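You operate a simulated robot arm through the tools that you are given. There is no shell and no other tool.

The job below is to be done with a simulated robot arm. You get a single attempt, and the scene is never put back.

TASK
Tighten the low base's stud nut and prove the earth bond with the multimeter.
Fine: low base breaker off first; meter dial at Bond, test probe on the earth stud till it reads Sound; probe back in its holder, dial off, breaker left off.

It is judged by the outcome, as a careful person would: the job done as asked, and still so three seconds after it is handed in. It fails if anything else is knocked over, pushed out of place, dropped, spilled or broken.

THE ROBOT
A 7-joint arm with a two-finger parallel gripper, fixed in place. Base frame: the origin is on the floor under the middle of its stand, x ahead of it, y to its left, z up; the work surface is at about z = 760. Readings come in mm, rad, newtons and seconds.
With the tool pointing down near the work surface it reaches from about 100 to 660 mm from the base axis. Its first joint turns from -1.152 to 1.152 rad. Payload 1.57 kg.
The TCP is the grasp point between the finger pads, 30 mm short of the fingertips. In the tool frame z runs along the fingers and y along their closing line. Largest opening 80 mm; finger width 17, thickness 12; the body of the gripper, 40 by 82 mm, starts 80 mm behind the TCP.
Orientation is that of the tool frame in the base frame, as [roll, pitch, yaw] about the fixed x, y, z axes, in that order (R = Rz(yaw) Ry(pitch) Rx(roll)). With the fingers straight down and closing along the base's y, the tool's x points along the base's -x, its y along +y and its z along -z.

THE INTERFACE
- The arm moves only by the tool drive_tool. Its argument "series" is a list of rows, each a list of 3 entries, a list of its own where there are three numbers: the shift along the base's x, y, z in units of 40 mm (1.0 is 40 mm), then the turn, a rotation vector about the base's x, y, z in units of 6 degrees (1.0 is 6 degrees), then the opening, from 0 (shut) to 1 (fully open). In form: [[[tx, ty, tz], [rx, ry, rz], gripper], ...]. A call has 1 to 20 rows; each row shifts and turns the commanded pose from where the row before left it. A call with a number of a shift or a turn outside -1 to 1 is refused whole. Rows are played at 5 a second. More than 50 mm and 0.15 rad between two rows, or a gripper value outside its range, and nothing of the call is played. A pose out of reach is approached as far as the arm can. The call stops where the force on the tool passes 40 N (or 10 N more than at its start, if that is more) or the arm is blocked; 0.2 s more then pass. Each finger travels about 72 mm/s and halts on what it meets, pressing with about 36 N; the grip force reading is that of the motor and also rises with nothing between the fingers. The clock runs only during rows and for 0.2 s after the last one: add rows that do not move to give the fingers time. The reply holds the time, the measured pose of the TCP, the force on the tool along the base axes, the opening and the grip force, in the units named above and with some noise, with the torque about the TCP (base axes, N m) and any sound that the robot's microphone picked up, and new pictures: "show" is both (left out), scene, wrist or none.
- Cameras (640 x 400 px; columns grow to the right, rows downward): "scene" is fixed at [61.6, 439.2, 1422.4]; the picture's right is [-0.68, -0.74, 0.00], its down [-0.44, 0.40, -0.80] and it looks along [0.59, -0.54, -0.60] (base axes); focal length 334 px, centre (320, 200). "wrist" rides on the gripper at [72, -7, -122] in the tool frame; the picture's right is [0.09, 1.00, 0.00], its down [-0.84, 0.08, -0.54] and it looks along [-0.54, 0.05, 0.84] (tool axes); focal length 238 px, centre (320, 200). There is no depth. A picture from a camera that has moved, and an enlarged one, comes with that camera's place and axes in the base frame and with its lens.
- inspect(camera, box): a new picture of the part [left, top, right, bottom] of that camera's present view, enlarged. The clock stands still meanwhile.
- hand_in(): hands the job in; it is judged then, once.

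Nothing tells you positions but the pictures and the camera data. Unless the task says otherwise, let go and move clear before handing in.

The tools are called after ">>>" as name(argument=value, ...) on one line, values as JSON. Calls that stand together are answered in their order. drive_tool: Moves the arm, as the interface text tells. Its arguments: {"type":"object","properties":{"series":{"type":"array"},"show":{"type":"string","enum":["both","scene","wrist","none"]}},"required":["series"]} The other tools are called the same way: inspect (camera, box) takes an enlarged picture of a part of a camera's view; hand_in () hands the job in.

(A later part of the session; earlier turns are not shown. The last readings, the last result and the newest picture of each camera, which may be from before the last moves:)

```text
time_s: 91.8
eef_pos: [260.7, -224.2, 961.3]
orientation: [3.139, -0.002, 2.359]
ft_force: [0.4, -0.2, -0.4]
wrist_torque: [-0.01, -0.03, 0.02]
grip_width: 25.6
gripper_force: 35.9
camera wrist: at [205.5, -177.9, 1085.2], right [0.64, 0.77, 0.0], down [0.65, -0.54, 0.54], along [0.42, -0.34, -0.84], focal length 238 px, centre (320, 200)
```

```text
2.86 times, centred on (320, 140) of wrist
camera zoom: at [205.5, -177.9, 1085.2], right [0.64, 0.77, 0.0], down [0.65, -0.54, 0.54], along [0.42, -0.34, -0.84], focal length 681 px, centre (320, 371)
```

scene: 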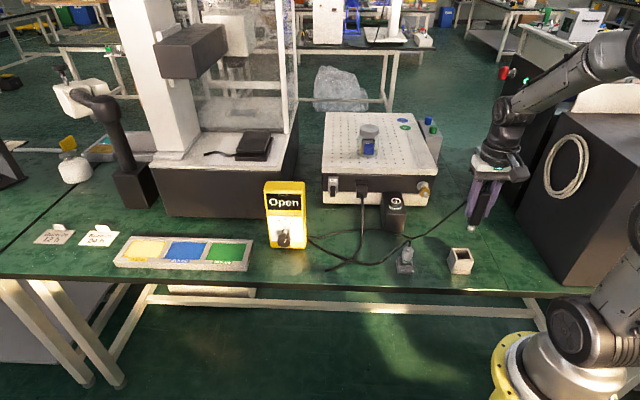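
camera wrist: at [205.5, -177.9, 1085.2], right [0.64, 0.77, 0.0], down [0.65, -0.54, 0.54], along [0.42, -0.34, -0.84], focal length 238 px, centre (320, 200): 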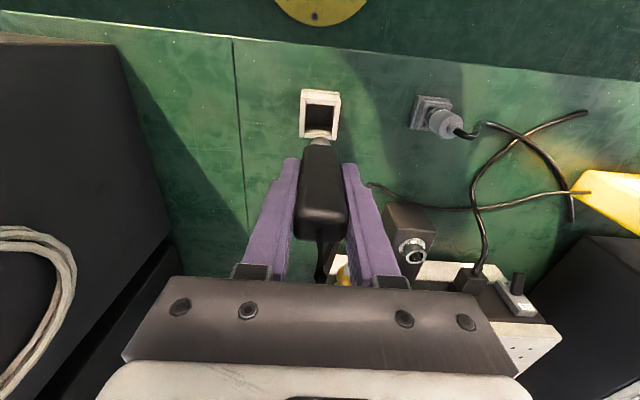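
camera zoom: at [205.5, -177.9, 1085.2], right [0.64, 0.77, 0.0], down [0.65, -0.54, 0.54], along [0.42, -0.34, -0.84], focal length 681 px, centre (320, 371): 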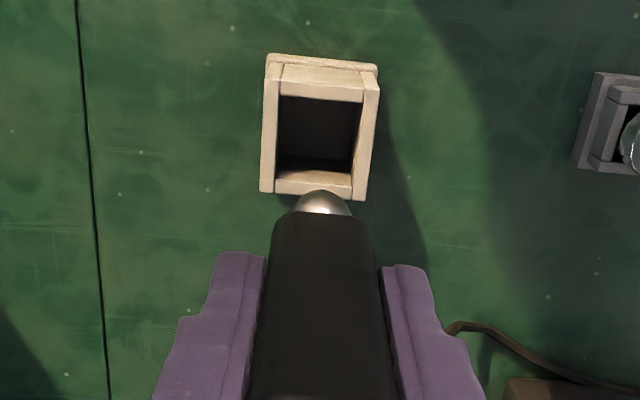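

The probe has a silver ball tip about 71 mm below the TCP, and the cable follows freely. I carry it at height to a hover above the exposed end of the stud.

>>> drive_tool(series=[[[0.2, -0.1, 0.4], [0, 0, 0], 0.2], [[0.8, -0.42, 0.3], [0, 0, 0], 0.2], [[0.85, -0.44, 0], [0, 0, 0], 0.2], [[0.85, -0.44, 0], [0, 0, 0], 0.2], [[0.85, -0.44, 0], [0, 0, 0], 0.2], [[0.84, -0.45, -0.1], [0, 0, 0], 0.2], [[0, 0, 0], [0, 0, 0], 0.2]], show="both")

>>> inspect(camera="scene", box=[390, 140, 480, 220])

>>> inspect(camera="wrist", box=[260, 90, 380, 190])

```text
time_s: 93.4
eef_pos: [437.6, -315.2, 985.3]
orientation: [3.138, -0.002, 2.359]
ft_force: [-0.8, 0.1, -0.6]
wrist_torque: [0.0, -0.01, -0.02]
grip_width: 25.5
gripper_force: 36.6
camera wrist: at [382.2, -268.4, 1109.3], right [0.64, 0.77, 0.0], down [0.65, -0.54, 0.54], along [0.42, -0.34, -0.84], focal length 238 px, centre (320, 200)
```

scene: 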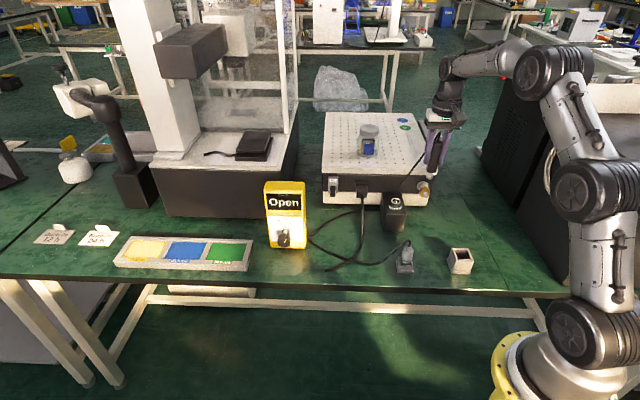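
wrist: 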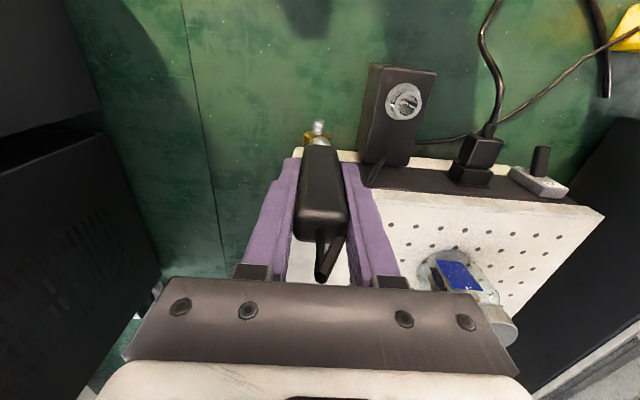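

```text
5.00 times, centred on (435, 180) of scene
camera zoom: at [61.6, 439.2, 1422.4], right [-0.68, -0.74, 0.0], down [-0.44, 0.4, -0.8], along [0.59, -0.54, -0.6], focal length 1669 px, centre (-255, 300)
```

zoom: 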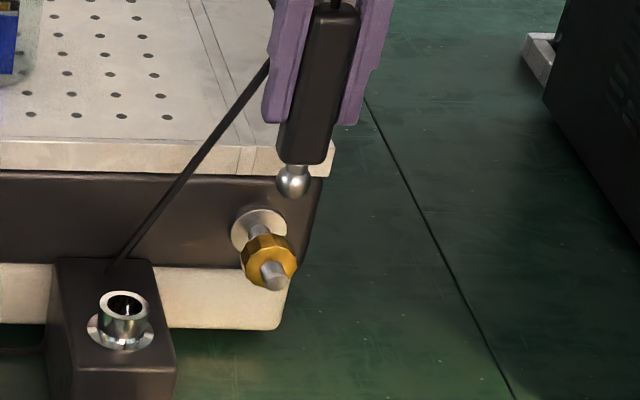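

```text
4.00 times, centred on (320, 140) of wrist
camera zoom: at [382.2, -268.4, 1109.3], right [0.64, 0.77, 0.0], down [0.65, -0.54, 0.54], along [0.42, -0.34, -0.84], focal length 953 px, centre (320, 440)
```

zoom: 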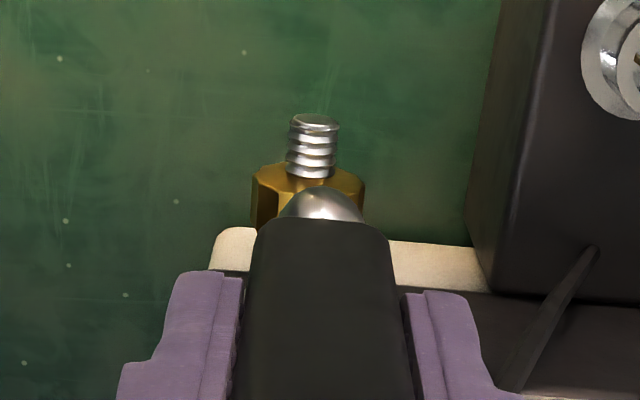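

The ball is nicely above the stud end. I shift about 3 mm to line it up with the exposed thread, then lower in stages while watching the force and the display.

>>> drive_tool(series=[[[-0.075, 0.004, -0.3], [0, 0, 0], 0.2], [[0, 0, -0.3], [0, 0, 0], 0.2], [[0, 0, -0.3], [0, 0, 0], 0.2], [[0, 0, 0], [0, 0, 0], 0.2]], show="none")

>>> inspect(camera="scene", box=[390, 150, 470, 220])

>>> inspect(camera="wrist", box=[260, 90, 380, 190])

```text
time_s: 94.4
eef_pos: [431.7, -315.4, 948.7]
orientation: [3.137, -0.002, 2.359]
ft_force: [-0.4, 0.6, -1.2]
wrist_torque: [0.02, 0.03, -0.01]
grip_width: 25.3
gripper_force: 36.0
```

```text
5.71 times, centred on (430, 185) of scene
camera zoom: at [61.6, 439.2, 1422.4], right [-0.68, -0.74, 0.0], down [-0.44, 0.4, -0.8], along [0.59, -0.54, -0.6], focal length 1907 px, centre (-309, 286)
```

zoom: 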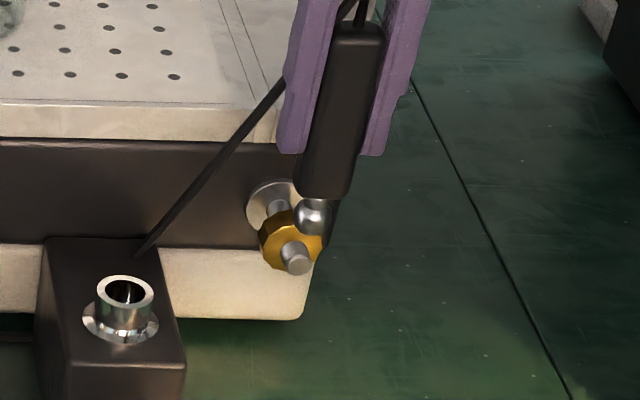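

```text
4.00 times, centred on (320, 140) of wrist
camera zoom: at [377.2, -268.5, 1072.4], right [0.64, 0.77, 0.0], down [0.65, -0.54, 0.54], along [0.42, -0.34, -0.84], focal length 953 px, centre (320, 440)
```

zoom: 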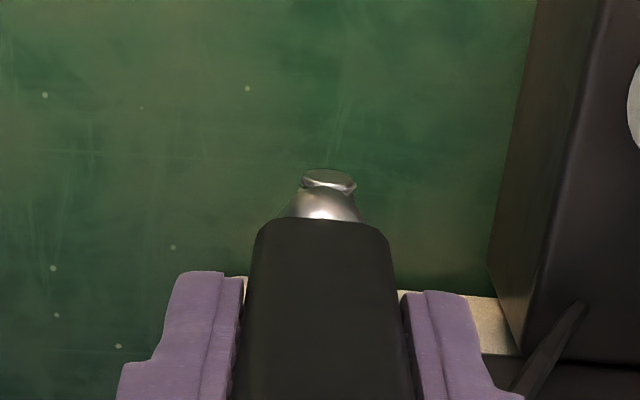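

>>> drive_tool(series=[[[0.08, -0.008, 0], [0, 0, 0], 0.2], [[0, 0, -0.1], [0, 0, 0], 0.2], [[0, 0, 0], [0, 0, 0], 0.2]], show="none")

>>> inspect(camera="scene", box=[390, 150, 470, 220])

>>> inspect(camera="wrist", box=[260, 90, 380, 190])

```text
time_s: 95.2
eef_pos: [435.6, -315.1, 944.2]
orientation: [3.138, -0.002, 2.358]
ft_force: [0.8, 0.0, -0.5]
wrist_torque: [0.02, 0.0, 0.0]
grip_width: 25.4
gripper_force: 36.3
```

```text
5.71 times, centred on (430, 185) of scene
camera zoom: at [61.6, 439.2, 1422.4], right [-0.68, -0.74, 0.0], down [-0.44, 0.4, -0.8], along [0.59, -0.54, -0.6], focal length 1907 px, centre (-309, 286)
```

zoom: 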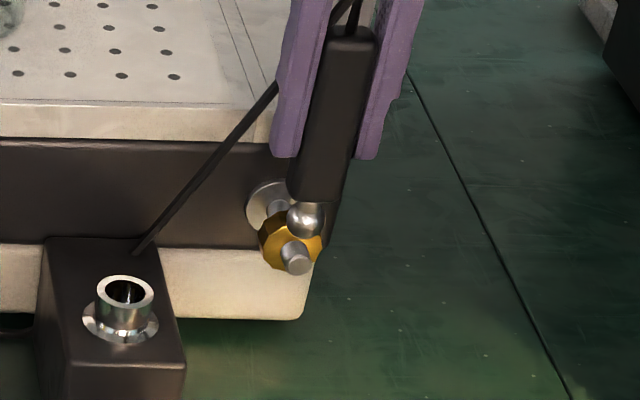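

```text
4.00 times, centred on (320, 140) of wrist
camera zoom: at [380.6, -269.0, 1068.4], right [0.64, 0.77, 0.0], down [0.65, -0.54, 0.54], along [0.42, -0.34, -0.84], focal length 953 px, centre (320, 440)
```

zoom: 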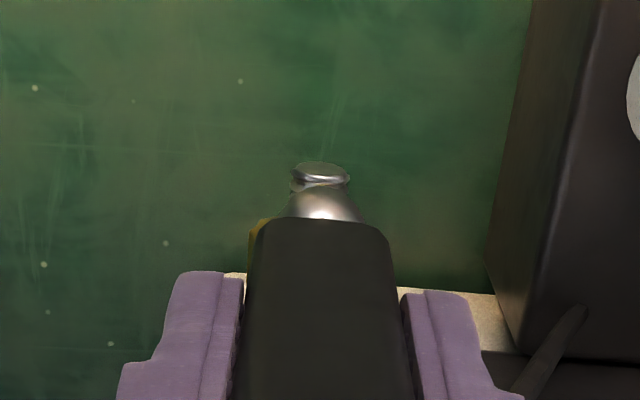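

>>> drive_tool(series=[[[0, 0, -0.05], [0, 0, 0], 0.2], [[0, 0, -0.05], [0, 0, 0], 0.2], [[0, 0, 0], [0, 0, 0], 0.2]], show="none")

>>> inspect(camera="scene", box=[250, 150, 450, 260])

```text
time_s: 96.0
eef_pos: [435.6, -315.2, 941.0]
orientation: [3.138, -0.004, 2.358]
ft_force: [0.0, -0.4, -1.0]
wrist_torque: [-0.03, 0.0, 0.01]
grip_width: 25.5
gripper_force: 36.0
```

```text
3.20 times, centred on (350, 205) of scene
camera zoom: at [61.6, 439.2, 1422.4], right [-0.68, -0.74, 0.0], down [-0.44, 0.4, -0.8], along [0.59, -0.54, -0.6], focal length 1068 px, centre (224, 184)
```

zoom: 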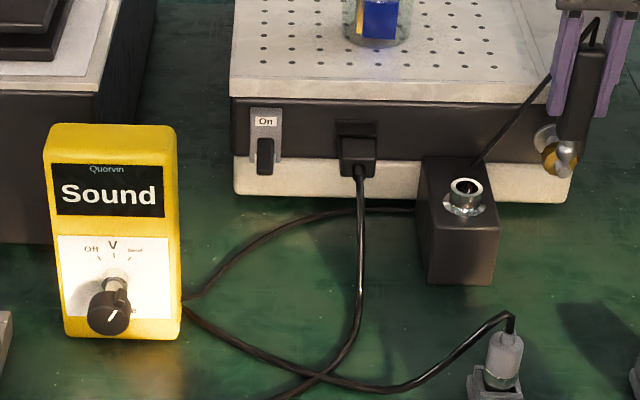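

The meter reads Sound, so the bond is good. I hold the probe steady for a moment to be sure the reading is stable.

>>> drive_tool(series=[[[0, 0, 0], [0, 0, 0], 0.2], [[0, 0, 0], [0, 0, 0], 0.2], [[0, 0, 0], [0, 0, 0], 0.2], [[0, 0, 0], [0, 0, 0], 0.2], [[0, 0, 0], [0, 0, 0], 0.2], [[0, 0, 0], [0, 0, 0], 0.2], [[0, 0, 0], [0, 0, 0], 0.2], [[0, 0, 0], [0, 0, 0], 0.2], [[0, 0, 0], [0, 0, 0], 0.2], [[0, 0, 0], [0, 0, 0], 0.2]], show="none")

>>> inspect(camera="scene", box=[250, 150, 450, 260])

```text
time_s: 98.2
eef_pos: [435.4, -315.2, 940.2]
orientation: [3.139, -0.001, 2.358]
ft_force: [0.8, 0.4, 0.4]
wrist_torque: [-0.01, 0.02, 0.02]
grip_width: 25.2
gripper_force: 35.6
```

```text
3.20 times, centred on (350, 205) of scene
camera zoom: at [61.6, 439.2, 1422.4], right [-0.68, -0.74, 0.0], down [-0.44, 0.4, -0.8], along [0.59, -0.54, -0.6], focal length 1068 px, centre (224, 184)
```

zoom: 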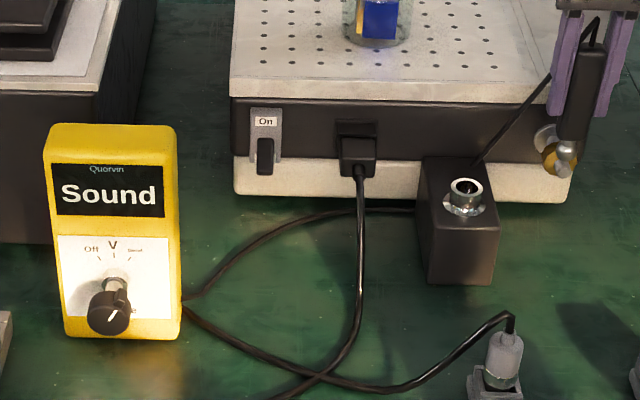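

The reading is steady at Sound. Now I lift off and retrace exactly the commanded path back to above the holder.

>>> drive_tool(series=[[[0, 0, 0.3], [0, 0, 0], 0.2], [[0, 0, 0.7], [0, 0, 0], 0.2], [[-0.4, 0.2, 0.2], [0, 0, 0], 0.2], [[-0.8, 0.42, 0], [0, 0, 0], 0.2], [[-0.8, 0.42, 0], [0, 0, 0], 0.2], [[-0.8, 0.42, 0], [0, 0, 0], 0.2], [[-0.8, 0.42, 0], [0, 0, 0], 0.2], [[-0.795, 0.414, -0.2], [0, 0, 0], 0.2], [[0, 0, -0.5], [0, 0, 0], 0.2], [[0, 0, -0.5], [0, 0, 0], 0.2], [[0, 0, 0], [0, 0, 0], 0.2], [[0, 0, 0], [0, 0, 0], 0.2]], show="both")

>>> inspect(camera="wrist", box=[240, 60, 400, 190])

>>> inspect(camera="scene", box=[420, 170, 510, 280])

```text
time_s: 100.8
eef_pos: [260.8, -223.5, 938.8]
orientation: [3.138, -0.003, 2.359]
ft_force: [-0.2, 0.0, -0.1]
wrist_torque: [-0.01, 0.0, 0.04]
grip_width: 25.3
gripper_force: 35.8
camera wrist: at [204.9, -177.4, 1061.9], right [0.64, 0.77, 0.0], down [0.65, -0.54, 0.54], along [0.42, -0.34, -0.84], focal length 238 px, centre (320, 200)
```

scene: 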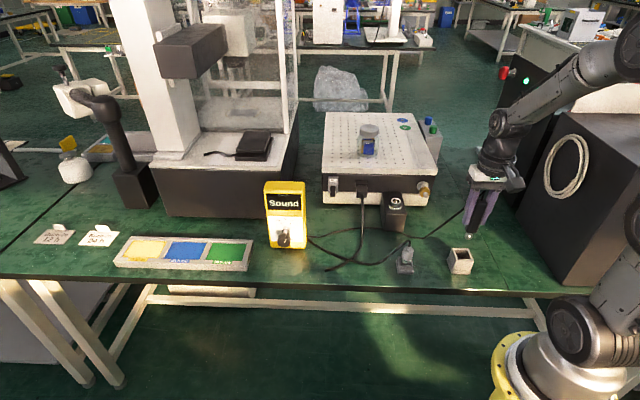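
wrist: 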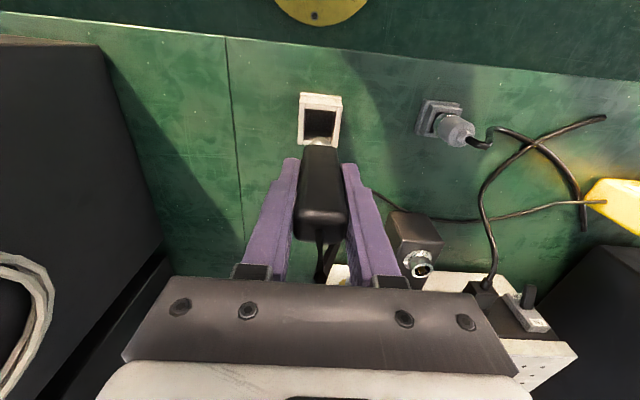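

```text
3.08 times, centred on (320, 125) of wrist
camera zoom: at [204.9, -177.4, 1061.9], right [0.64, 0.77, 0.0], down [0.65, -0.54, 0.54], along [0.42, -0.34, -0.84], focal length 733 px, centre (320, 431)
```

zoom: 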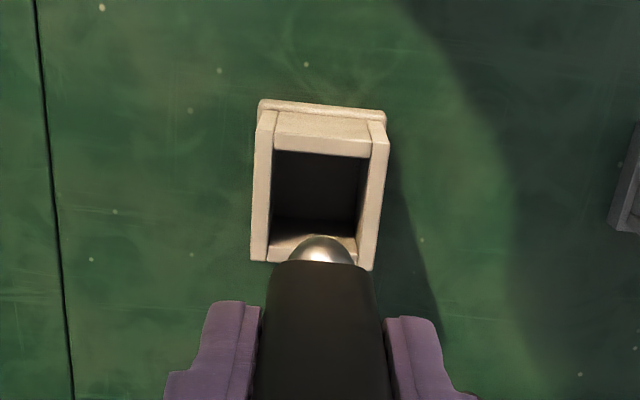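

```text
3.64 times, centred on (465, 225) of scene
camera zoom: at [61.6, 439.2, 1422.4], right [-0.68, -0.74, 0.0], down [-0.44, 0.4, -0.8], along [0.59, -0.54, -0.6], focal length 1214 px, centre (-207, 109)
```

zoom: 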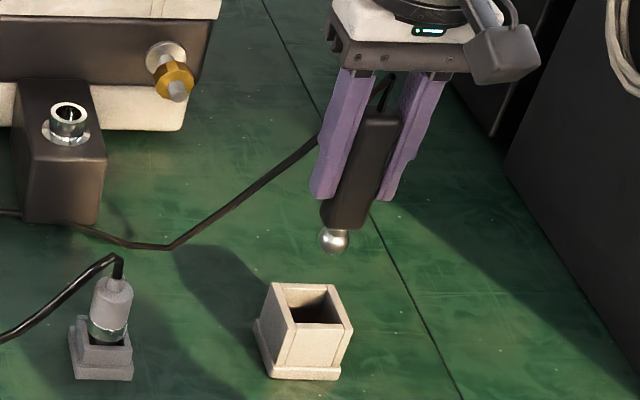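

>>> drive_tool(series=[[[0, 0, -0.5], [0, 0, 0], 0.2], [[0, 0, -0.45], [0, 0, 0], 0.2], [[0, 0, 0], [0, 0, 0], 0.2]], show="none")

>>> inspect(camera="wrist", box=[240, 80, 400, 190])

>>> inspect(camera="scene", box=[430, 200, 500, 280])

```text
time_s: 101.6
eef_pos: [260.4, -223.5, 900.7]
orientation: [3.139, -0.002, 2.358]
ft_force: [0.2, 0.6, -0.9]
wrist_torque: [-0.01, -0.02, 0.0]
grip_width: 25.1
gripper_force: 35.7
```

```text
3.64 times, centred on (320, 135) of wrist
camera zoom: at [205.0, -178.0, 1023.9], right [0.64, 0.77, 0.0], down [0.65, -0.54, 0.54], along [0.42, -0.34, -0.84], focal length 867 px, centre (320, 436)
```

zoom: 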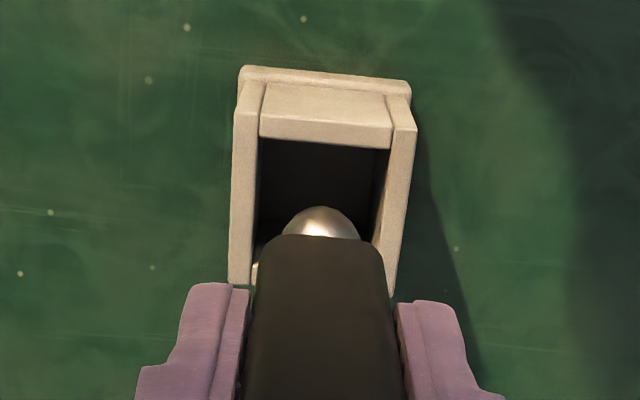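

```text
5.00 times, centred on (465, 240) of scene
camera zoom: at [61.6, 439.2, 1422.4], right [-0.68, -0.74, 0.0], down [-0.44, 0.4, -0.8], along [0.59, -0.54, -0.6], focal length 1669 px, centre (-405, 0)
```

zoom: 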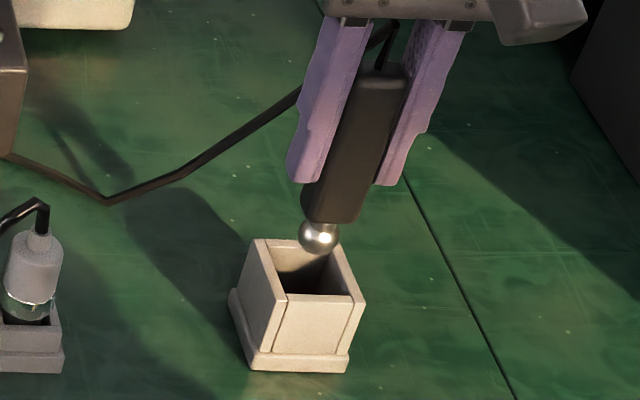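

>>> drive_tool(series=[[[0, 0, -0.35], [0, 0, 0], 0.2], [[0, 0, -0.35], [0, 0, 0], 0.2], [[0, 0, -0.3], [0, 0, 0], 0.2], [[0, 0, -0.2], [0, 0, 0], 0.2], [[0, 0, -0.1], [0, 0, 0], 0.2], [[0, 0, 0], [0, 0, 0], 0.2]], show="none")

>>> inspect(camera="scene", box=[430, 200, 500, 280])

>>> inspect(camera="wrist", box=[240, 80, 400, 190])

```text
time_s: 103.0
eef_pos: [259.5, -224.6, 849.6]
orientation: [3.139, -0.001, 2.36]
ft_force: [0.0, -0.6, -0.4]
wrist_torque: [-0.02, -0.04, -0.01]
grip_width: 25.2
gripper_force: 36.5
```

```text
5.00 times, centred on (465, 240) of scene
camera zoom: at [61.6, 439.2, 1422.4], right [-0.68, -0.74, 0.0], down [-0.44, 0.4, -0.8], along [0.59, -0.54, -0.6], focal length 1669 px, centre (-405, 0)
```

zoom: 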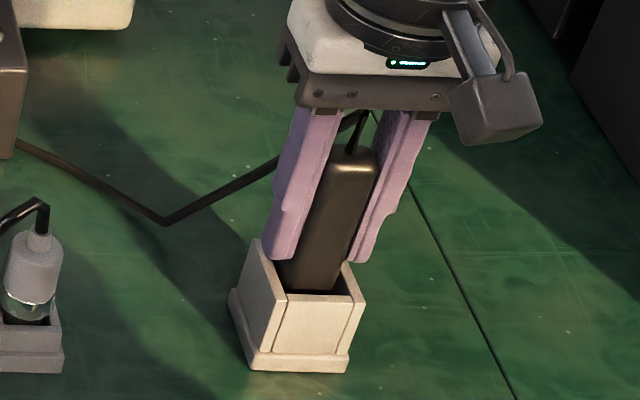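

```text
3.64 times, centred on (320, 135) of wrist
camera zoom: at [204.3, -177.4, 972.8], right [0.64, 0.77, 0.0], down [0.65, -0.54, 0.54], along [0.42, -0.34, -0.84], focal length 867 px, centre (320, 436)
```

zoom: 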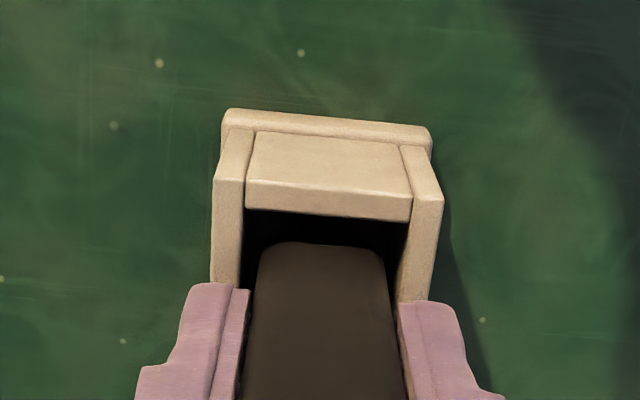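

>>> drive_tool(series=[[[0, 0, -0.04], [0, 0, 0], 0.2], [[0, 0, 0], [0, 0, 0], 0.2]], show="none")

```text
time_s: 103.6
eef_pos: [258.8, -223.1, 848.8]
orientation: [3.139, -0.002, 2.357]
ft_force: [0.9, 0.4, -0.8]
wrist_torque: [0.01, -0.01, 0.03]
grip_width: 25.1
gripper_force: 35.7
```

The probe is back at its original depth in the holder. I open gently and check that it stands before lifting away.

>>> drive_tool(series=[[[0, 0, 0], [0, 0, 0], 0.36], [[0, 0, 0], [0, 0, 0], 0.45], [[0, 0, 0], [0, 0, 0], 0.6], [[0, 0, 0], [0, 0, 0], 0.6]], show="none")

>>> inspect(camera="scene", box=[430, 200, 500, 280])

>>> inspect(camera="wrist", box=[240, 80, 400, 230])

```text
time_s: 104.6
eef_pos: [259.8, -222.5, 847.4]
orientation: [3.138, -0.001, 2.356]
ft_force: [-0.7, 0.2, 0.2]
wrist_torque: [0.0, 0.01, -0.01]
grip_width: 48.0
gripper_force: 0.1
```

```text
5.00 times, centred on (465, 240) of scene
camera zoom: at [61.6, 439.2, 1422.4], right [-0.68, -0.74, 0.0], down [-0.44, 0.4, -0.8], along [0.59, -0.54, -0.6], focal length 1669 px, centre (-405, 0)
```

zoom: 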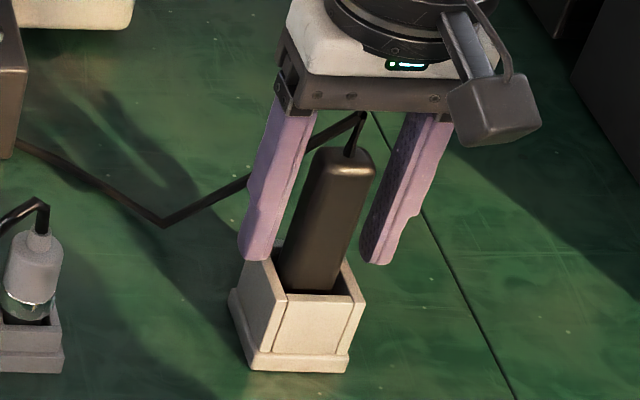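

```text
2.67 times, centred on (320, 155) of wrist
camera zoom: at [204.4, -177.5, 971.7], right [0.64, 0.77, 0.0], down [0.65, -0.54, 0.54], along [0.42, -0.34, -0.84], focal length 636 px, centre (320, 320)
```

zoom: 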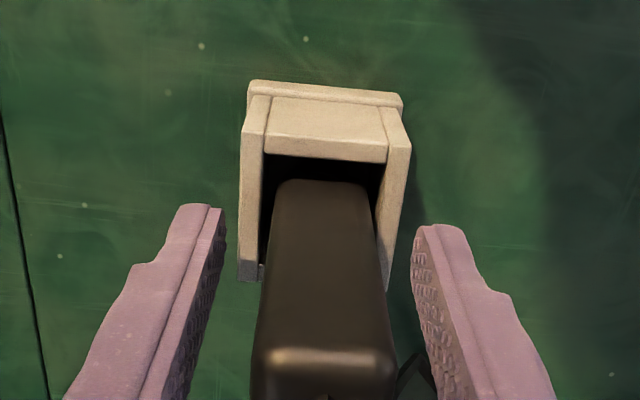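

The probe stands upright in its holder, just as it was. I lift clear and retrace the earlier path to the meter to turn the dial back.

>>> drive_tool(series=[[[0, 0, 0.3], [0, 0, 0], 0.6], [[0, 0, 0.6], [0, 0, 0], 0.6], [[0, 0, 0.7], [0, 0, 0], 0.6], [[0, 0, 0.7], [0, 0, 0], 0.6], [[0.05, -0.02, 0.6], [0, 0, 0], 0.6], [[0, 0, 0.6], [0, 0, 0], 0.65], [[0.175, 0.115, 0.7], [0, 0, 0], 0.65], [[0.2, 0.11, 0.5], [0, 0, 0], 0.65], [[0.2, 0.11, 0.3], [0, 0, 0], 0.65], [[0.6, 0.8, 0], [0, 0, 0], 0.65], [[0.6, 0.8, 0], [0, 0, 0], 0.65], [[0.6, 0.8, 0], [0, 0, 0], 0.65], [[0.6, 0.8, 0], [0, 0, 0], 0.65], [[0.6, 0.8, 0], [0, 0, 0], 0.65], [[0, 0, 0], [0, 0, 0], 0.65]], show="scene")

>>> inspect(camera="scene", box=[380, 190, 500, 280])

```text
time_s: 107.8
eef_pos: [405.6, -49.4, 1049.7]
orientation: [3.137, -0.003, 2.358]
ft_force: [-0.2, 0.0, 0.6]
wrist_torque: [-0.03, -0.01, 0.02]
grip_width: 52.1
gripper_force: 0.0
```

scene: 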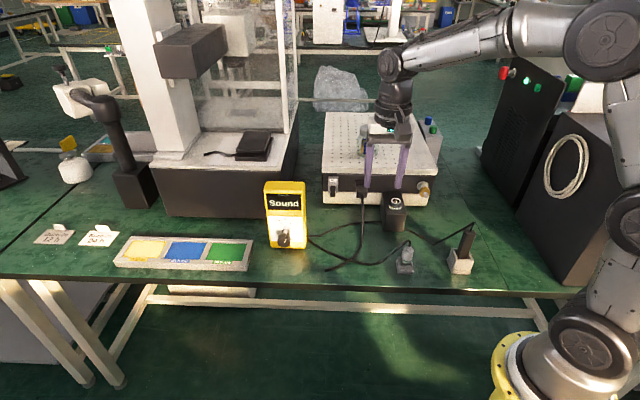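

```text
4.44 times, centred on (440, 235) of scene
camera zoom: at [61.6, 439.2, 1422.4], right [-0.68, -0.74, 0.0], down [-0.44, 0.4, -0.8], along [0.59, -0.54, -0.6], focal length 1483 px, centre (-213, 44)
```

zoom: 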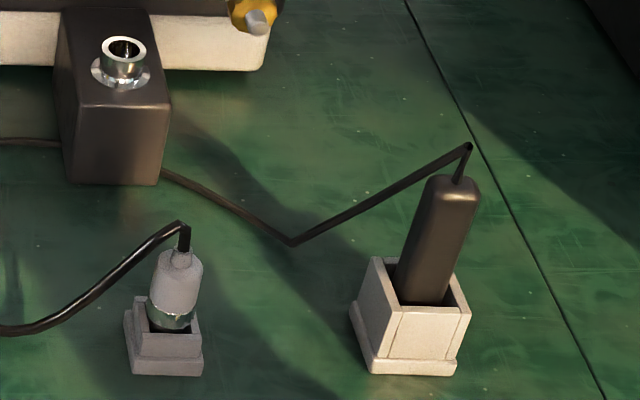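

>>> drive_tool(series=[[[0.2, 0.6, -0.1], [-0.585, -0.585, 0], 0.65], [[0.2, 0.6, -0.1], [-0.59, -0.59, 0], 0.65], [[0.2, 0.6, -0.1], [-0.59, -0.59, 0], 0.65], [[0.2, 0.6, -0.1], [-0.59, -0.59, 0], 0.65], [[0.2, 0.6, -0.1], [-0.59, -0.59, 0], 0.65], [[0.1, 0, -0.35], [0.703, -0.703, 0], 0.65], [[0.1, 0, -0.35], [0.703, -0.703, 0], 0.65], [[0.1, 0, -0.35], [0.703, -0.703, 0], 0.65], [[0.1, 0, -0.35], [0.703, -0.703, 0], 0.65], [[0.1, 0, -0.35], [0.703, -0.703, 0], 0.65], [[0.1, 0, -0.35], [0.703, -0.703, 0], 0.65], [[0.1, 0, -0.35], [0.703, -0.703, 0], 0.65], [[0.1, 0, -0.35], [0.703, -0.703, 0], 0.65], [[0.1, 0, -0.35], [0.703, -0.703, 0], 0.65], [[0, 0, 0], [0, 0, 0], 0.65]], show="both")

>>> inspect(camera="wrist", box=[240, 80, 400, 200])

```text
time_s: 111.0
eef_pos: [480.0, 69.5, 900.9]
orientation: [2.152, 0.253, 1.999]
ft_force: [-0.7, 1.2, 0.0]
wrist_torque: [0.0, 0.0, -0.02]
grip_width: 52.1
gripper_force: 0.1
camera wrist: at [349.2, 103.4, 945.0], right [0.37, 0.5, 0.78], down [-0.07, -0.82, 0.56], along [0.92, -0.27, -0.27], focal length 238 px, centre (320, 200)
```

scene: 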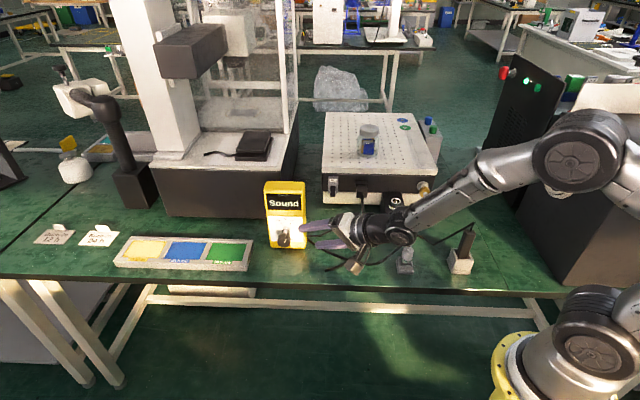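
wrist: 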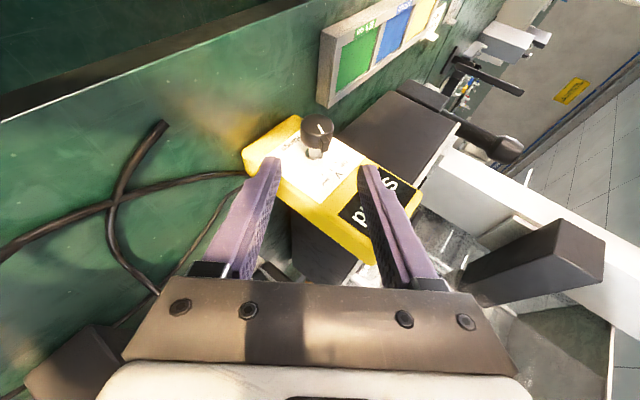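

```text
3.33 times, centred on (320, 140) of wrist
camera zoom: at [349.2, 103.4, 945.0], right [0.37, 0.5, 0.78], down [-0.07, -0.82, 0.56], along [0.92, -0.27, -0.27], focal length 794 px, centre (320, 400)
```

zoom: 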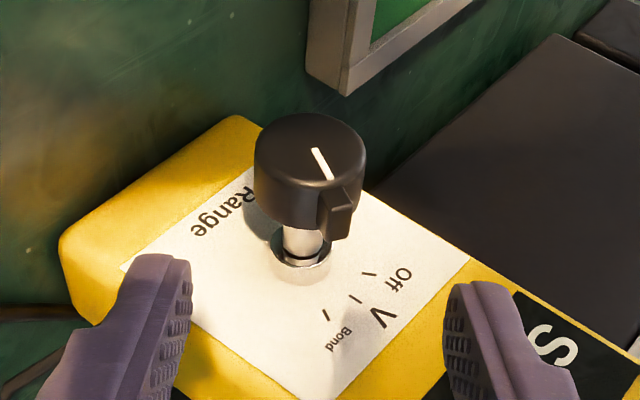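

>>> drive_tool(series=[[[0.61, 0.165, -0.4], [0, 0, 0], 0.65], [[0.61, 0.165, -0.4], [0, 0, 0], 0.65], [[0, 0, 0], [0, 0, 0], 0.65]], show="none")

>>> inspect(camera="wrist", box=[240, 90, 400, 210])

```text
time_s: 111.8
eef_pos: [530.0, 81.3, 870.9]
orientation: [2.153, 0.252, 2.001]
ft_force: [-0.6, -0.4, 0.7]
wrist_torque: [0.01, -0.01, -0.01]
grip_width: 52.2
gripper_force: 0.1
```

```text
3.33 times, centred on (320, 150) of wrist
camera zoom: at [398.5, 115.9, 913.3], right [0.37, 0.5, 0.78], down [-0.07, -0.82, 0.56], along [0.92, -0.27, -0.27], focal length 794 px, centre (320, 367)
```

zoom: 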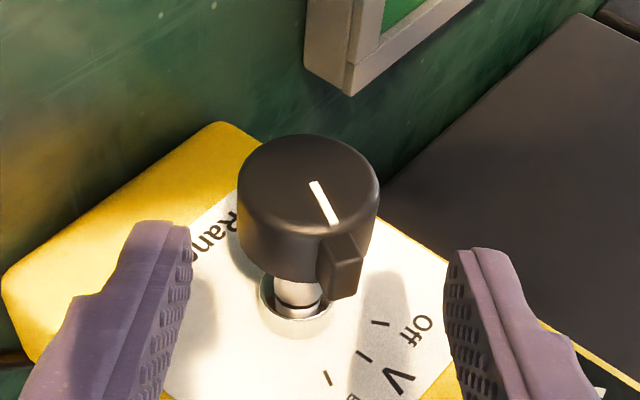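

>>> drive_tool(series=[[[-0.03, -0.04, -0.062], [0, 0, 0], 0.65], [[0.2, 0.055, -0.13], [0, 0, 0], 0.65], [[0.2, 0.055, -0.13], [0, 0, 0], 0.65], [[0, 0, 0], [0, 0, 0], 0.65]], show="none")

>>> inspect(camera="wrist", box=[240, 90, 400, 210])

```text
time_s: 112.8
eef_pos: [545.4, 84.6, 858.0]
orientation: [2.155, 0.253, 1.998]
ft_force: [-0.5, -0.3, -0.5]
wrist_torque: [-0.03, -0.01, -0.01]
grip_width: 52.1
gripper_force: 0.1
```

```text
3.33 times, centred on (320, 150) of wrist
camera zoom: at [414.8, 118.5, 900.9], right [0.38, 0.5, 0.78], down [-0.07, -0.82, 0.56], along [0.92, -0.27, -0.27], focal length 794 px, centre (320, 367)
```

zoom: 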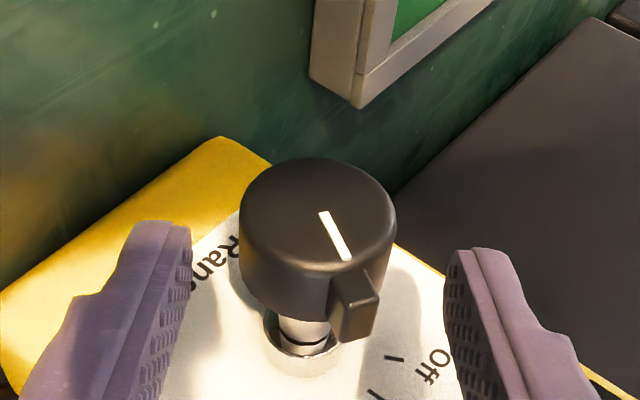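

>>> drive_tool(series=[[[0.18, 0.043, -0.142], [0, 0, 0], 0.65], [[0.19, 0.052, -0.126], [0, 0, 0], 0.65], [[0, 0, 0], [0, 0, 0], 0.5], [[0, 0, 0], [0, 0, 0], 0.47]], show="none")

>>> inspect(camera="wrist", box=[240, 90, 400, 210])

```text
time_s: 113.8
eef_pos: [559.0, 88.8, 846.1]
orientation: [2.153, 0.253, 2.001]
ft_force: [0.8, 0.1, 0.3]
wrist_torque: [0.0, -0.03, 0.0]
grip_width: 37.5
gripper_force: 0.0
```

```text
3.33 times, centred on (320, 150) of wrist
camera zoom: at [429.5, 122.3, 889.9], right [0.38, 0.5, 0.78], down [-0.07, -0.82, 0.56], along [0.92, -0.27, -0.27], focal length 794 px, centre (320, 367)
```

zoom: 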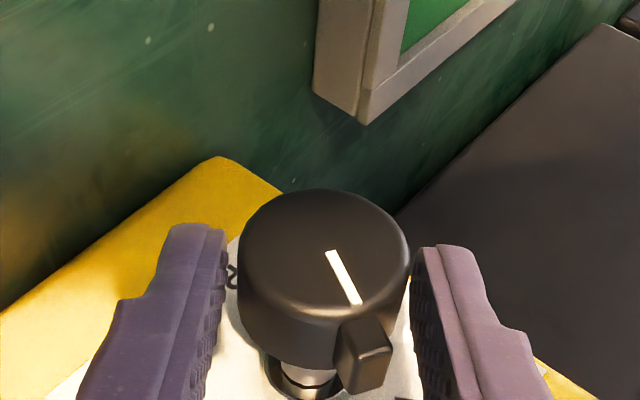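

>>> drive_tool(series=[[[0.005, 0.006, 0.01], [0, 0, 0], 0.44], [[0, 0, 0], [0, 0, 0], 0.3], [[0, 0, 0], [0, 0, 0], 0.3], [[0.0187, 0.0187, 0.0363], [-0.707, 0.707, 0], 0.3], [[0.0214, 0.0214, 0.0335], [-0.707, 0.707, 0], 0.3], [[0.0237, 0.0237, 0.0303], [-0.707, 0.707, 0], 0.3], [[0.0256, 0.0256, 0.0265], [-0.707, 0.707, 0], 0.3], [[0.0276, 0.0276, 0.0225], [-0.707, 0.707, 0], 0.3], [[0, 0, 0], [0, 0, 0], 0.3]], show="none")

>>> inspect(camera="scene", box=[230, 170, 340, 260])

>>> inspect(camera="wrist", box=[240, 90, 400, 210])

```text
time_s: 115.5
eef_pos: [562.4, 93.9, 852.2]
orientation: [2.557, 0.381, 2.124]
ft_force: [1.5, 3.7, -2.7]
wrist_torque: [-0.47, -0.5, -0.84]
grip_width: 33.7
gripper_force: 41.7
stopped in row 8: the force on the tool passed its limit at 57 N (the readings are from after the stop); the commanded pose is now the measured one
```

```text
4.44 times, centred on (285, 215) of scene
camera zoom: at [61.7, 439.3, 1422.3], right [-0.68, -0.74, 0.0], down [-0.44, 0.4, -0.8], along [0.59, -0.54, -0.6], focal length 1483 px, centre (476, 133)
```

zoom: 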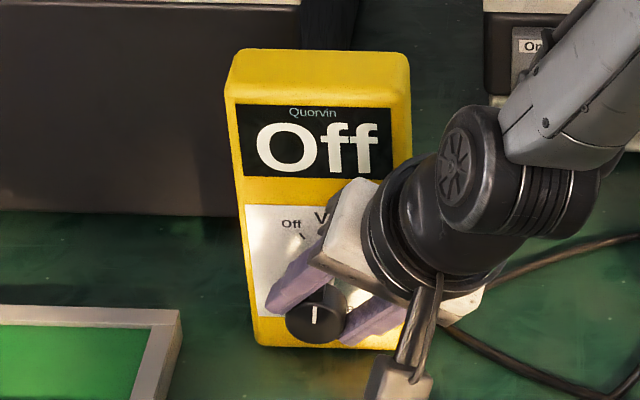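

```text
3.33 times, centred on (320, 150) of wrist
camera zoom: at [448.9, 143.9, 917.3], right [0.56, 0.68, 0.48], down [0.11, -0.63, 0.77], along [0.82, -0.37, -0.42], focal length 794 px, centre (320, 367)
```

zoom: 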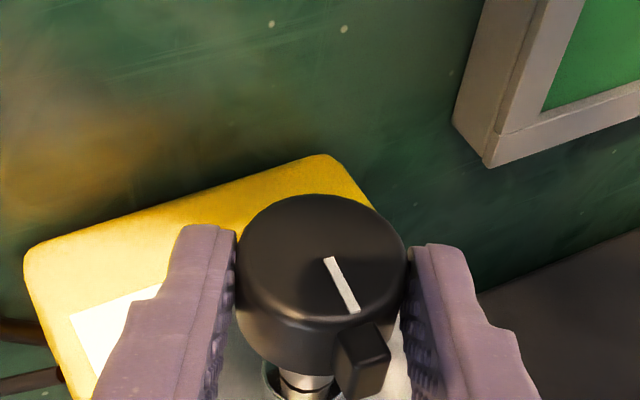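

The display already reads Off, but the pointer is only near V, so I keep going to the Off mark. The stop came from side strain, which has now relaxed, so I continue in small steps around the corrected axis.

>>> drive_tool(series=[[[0.0267, 0.0267, 0.02], [-0.707, 0.707, 0], 0.3], [[0.0281, 0.0281, 0.0158], [-0.707, 0.707, 0], 0.3], [[0, 0, 0], [0, 0, 0], 0.3]], show="none")

```text
time_s: 115.8
eef_pos: [565.5, 94.2, 851.0]
orientation: [2.636, 0.408, 2.161]
ft_force: [0.3, 3.0, -1.3]
wrist_torque: [-0.36, -0.43, -0.9]
grip_width: 33.8
gripper_force: 41.5
stopped in row 1: the force on the tool passed its limit at 72 N (the readings are from after the stop); the commanded pose is now the measured one
```

>>> drive_tool(series=[[[0, 0, 0], [0, 0, 0], 0.52], [[0, 0, 0], [0, 0, 0], 0.52], [[0, 0, 0], [0, 0, 0], 0.52]], show="none")

>>> inspect(camera="wrist", box=[240, 90, 400, 210])

>>> inspect(camera="scene", box=[230, 170, 340, 260])

```text
time_s: 116.7
eef_pos: [566.1, 95.1, 850.1]
orientation: [2.636, 0.407, 2.162]
ft_force: [-0.5, 0.5, -0.1]
wrist_torque: [0.04, 0.03, 0.02]
grip_width: 41.7
gripper_force: 0.2
```

```text
3.33 times, centred on (320, 150) of wrist
camera zoom: at [452.7, 148.1, 918.5], right [0.57, 0.71, 0.41], down [0.15, -0.58, 0.8], along [0.81, -0.39, -0.44], focal length 794 px, centre (320, 367)
```

zoom: 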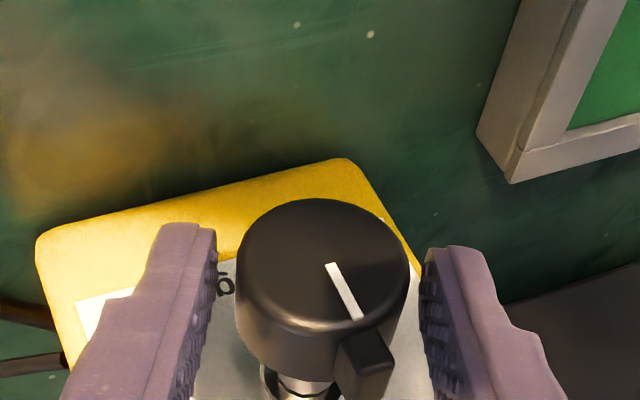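

```text
4.44 times, centred on (285, 215) of scene
camera zoom: at [61.6, 439.2, 1422.4], right [-0.68, -0.74, 0.0], down [-0.44, 0.4, -0.8], along [0.59, -0.54, -0.6], focal length 1483 px, centre (476, 133)
```

zoom: 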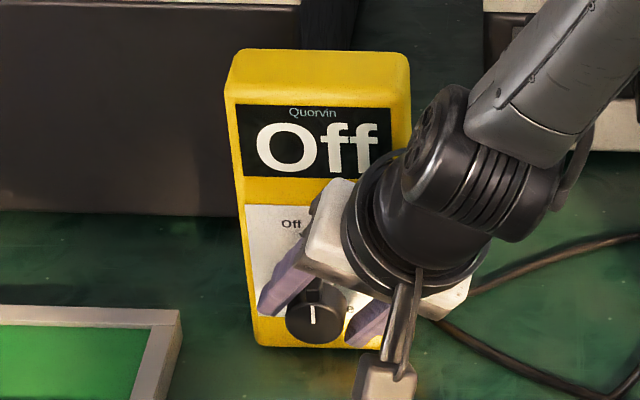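

>>> drive_tool(series=[[[0, 0, 0], [0, 0, 0], 0.46], [[0, 0, 0], [0, 0, 0], 0.43], [[0, 0, 0], [0, 0, 0], 0.3], [[0, 0, 0], [0, 0, 0], 0.3]], show="none")

>>> drive_tool(series=[[[0.0132, 0.0132, 0.0083], [-0.354, 0.354, 0], 0.3], [[0.0132, 0.0132, 0.0083], [-0.354, 0.354, 0], 0.3], [[0.0137, 0.0137, 0.0064], [-0.354, 0.354, 0], 0.3], [[0.0137, 0.0137, 0.0064], [-0.354, 0.354, 0], 0.3], [[0, 0, 0], [0, 0, 0], 0.3]], show="none")

>>> inspect(camera="wrist", box=[240, 90, 400, 210])

```text
time_s: 117.7
eef_pos: [565.9, 95.3, 851.2]
orientation: [2.636, 0.409, 2.162]
ft_force: [1.7, 1.2, 1.0]
wrist_torque: [0.09, 0.07, -0.4]
grip_width: 33.5
gripper_force: 42.0
```

```text
time_s: 118.8
eef_pos: [567.2, 97.2, 851.2]
orientation: [2.863, 0.437, 2.253]
ft_force: [2.7, 5.9, -5.2]
wrist_torque: [0.26, 0.14, -1.01]
grip_width: 33.7
gripper_force: 41.1
```

```text
3.33 times, centred on (320, 150) of wrist
camera zoom: at [465.6, 161.3, 927.4], right [0.62, 0.76, 0.21], down [0.27, -0.46, 0.85], along [0.74, -0.46, -0.49], focal length 794 px, centre (320, 367)
```

zoom: 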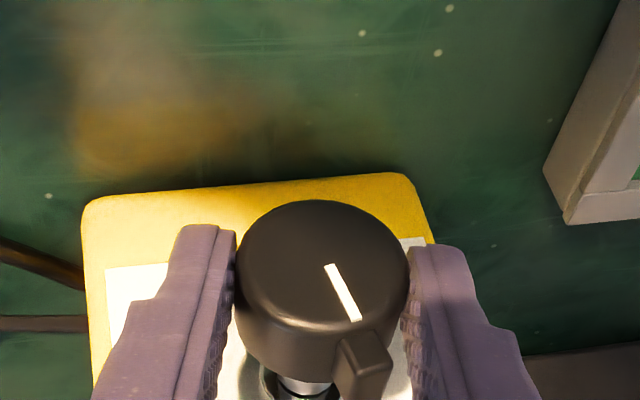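

>>> drive_tool(series=[[[0.0141, 0.0141, 0.0043], [-0.354, 0.354, 0], 0.3], [[0.0141, 0.0141, 0.0043], [-0.354, 0.354, 0], 0.3], [[0.0143, 0.0143, 0.0021], [-0.354, 0.354, 0], 0.3], [[0.0143, 0.0143, 0.0021], [-0.354, 0.354, 0], 0.3], [[0.0145, 0.0145, 0], [-0.354, 0.354, 0], 0.3], [[0.0145, 0.0145, 0], [-0.354, 0.354, 0], 0.3], [[0, 0, 0], [0, 0, 0], 0.3]], show="none")

>>> inspect(camera="wrist", box=[240, 90, 400, 210])

>>> inspect(camera="scene", box=[230, 170, 340, 260])

```text
time_s: 120.5
eef_pos: [573.2, 101.5, 852.9]
orientation: [-3.077, 0.448, 2.408]
ft_force: [8.7, 14.8, -10.4]
wrist_torque: [0.47, 0.13, -0.66]
grip_width: 33.9
gripper_force: 41.6
```

```text
3.33 times, centred on (320, 150) of wrist
camera zoom: at [486.1, 181.9, 933.1], right [0.63, 0.77, -0.1], down [0.46, -0.27, 0.84], along [0.63, -0.57, -0.53], focal length 794 px, centre (320, 367)
```

zoom: 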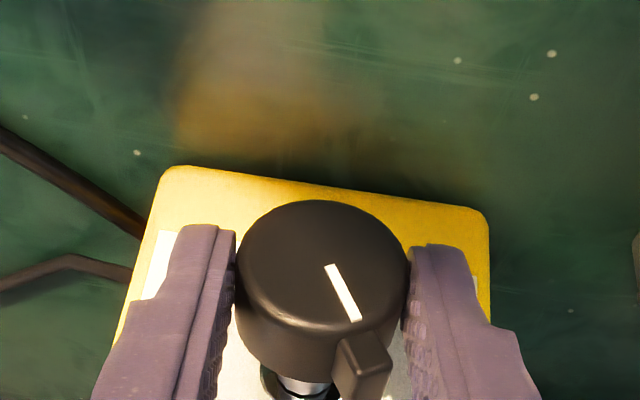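

```text
4.44 times, centred on (285, 215) of scene
camera zoom: at [62.1, 439.6, 1422.2], right [-0.68, -0.74, 0.0], down [-0.44, 0.4, -0.8], along [0.59, -0.54, -0.6], focal length 1483 px, centre (476, 133)
```

zoom: 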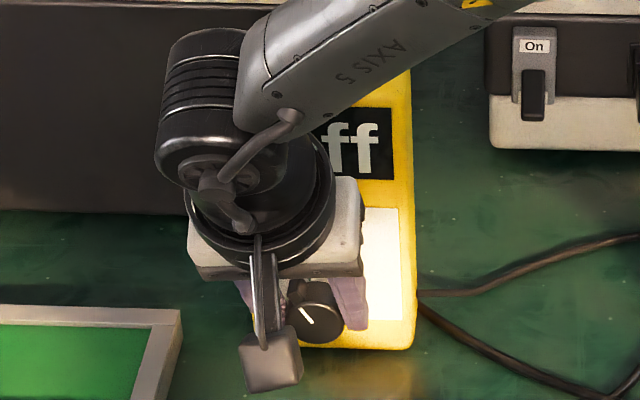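

>>> drive_tool(series=[[[0.006, 0.006, -0.001], [-0.354, 0.354, 0], 0.3], [[0, 0, 0], [0, 0, 0], 0.3]], show="none")

>>> inspect(camera="wrist", box=[240, 90, 400, 210])

```text
time_s: 121.0
eef_pos: [572.5, 101.8, 853.1]
orientation: [-3.021, 0.447, 2.431]
ft_force: [4.6, 19.1, -7.0]
wrist_torque: [0.53, -0.05, -0.44]
grip_width: 33.6
gripper_force: 41.6
```

```text
3.33 times, centred on (320, 150) of wrist
camera zoom: at [489.6, 185.4, 933.5], right [0.62, 0.77, -0.15], down [0.49, -0.24, 0.84], along [0.61, -0.59, -0.53], focal length 794 px, centre (320, 367)
```

zoom: 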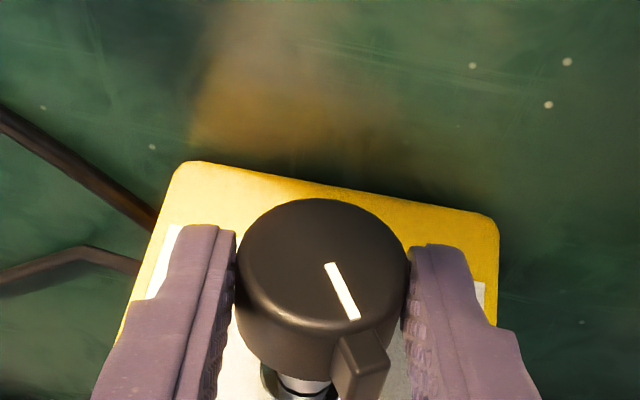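

>>> drive_tool(series=[[[0, 0, 0], [0, 0, 0], 0.46], [[0, 0, 0], [0, 0, 0], 0.6], [[0, 0, 0], [0, 0, 0], 0.65], [[-0.115, 0.18, 0.45], [0, 0, 0], 0.65], [[-0.115, 0.18, 0.45], [0, 0, 0], 0.65], [[-0.17, 0.27, 0.67], [0, 0, 0], 0.65], [[-0.17, 0.27, 0.67], [0, 0, 0], 0.65], [[-0.4, 0, 0.8], [0, 0, 0], 0.65], [[0, 0, 0], [0, 0, 0], 0.65]], show="both")

>>> inspect(camera="wrist", box=[260, 20, 380, 120])

>>> inspect(camera="scene", box=[240, 170, 340, 260])

```text
time_s: 123.0
eef_pos: [533.1, 137.2, 975.6]
orientation: [-3.013, 0.444, 2.431]
ft_force: [0.6, -0.2, 0.0]
wrist_torque: [0.01, 0.02, -0.01]
grip_width: 52.0
gripper_force: 0.0
camera wrist: at [450.5, 220.9, 1055.2], right [0.62, 0.77, -0.15], down [0.5, -0.23, 0.84], along [0.61, -0.6, -0.53], focal length 238 px, centre (320, 200)
```

scene: 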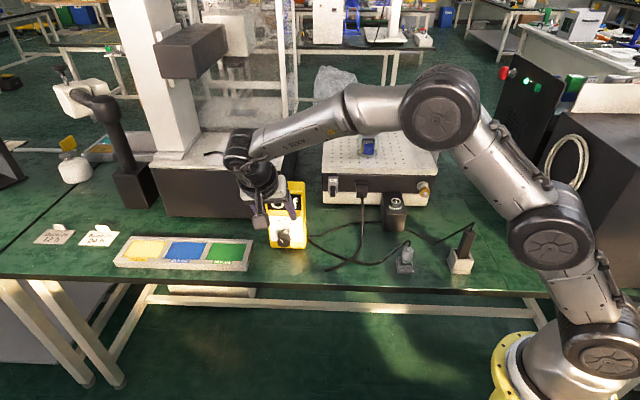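
wrist: 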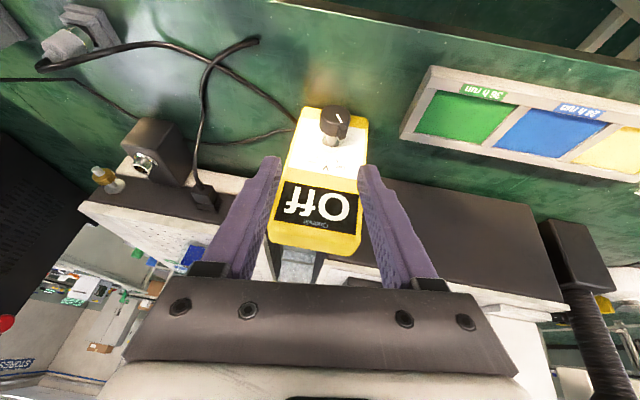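

```text
4.00 times, centred on (320, 70) of wrist
camera zoom: at [450.5, 220.9, 1055.2], right [0.62, 0.77, -0.15], down [0.5, -0.23, 0.84], along [0.61, -0.6, -0.53], focal length 953 px, centre (320, 720)
```

zoom: 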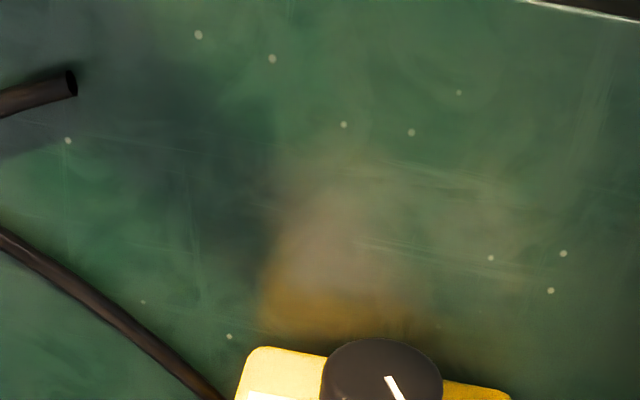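

```text
4.44 times, centred on (290, 215) of scene
camera zoom: at [61.6, 439.2, 1422.4], right [-0.68, -0.74, 0.0], down [-0.44, 0.4, -0.8], along [0.59, -0.54, -0.6], focal length 1483 px, centre (453, 133)
```

zoom: 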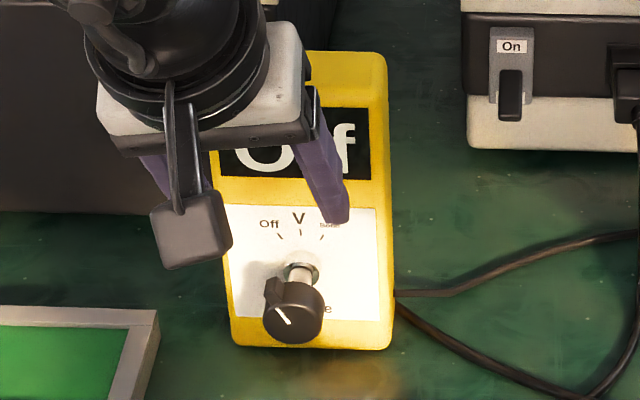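

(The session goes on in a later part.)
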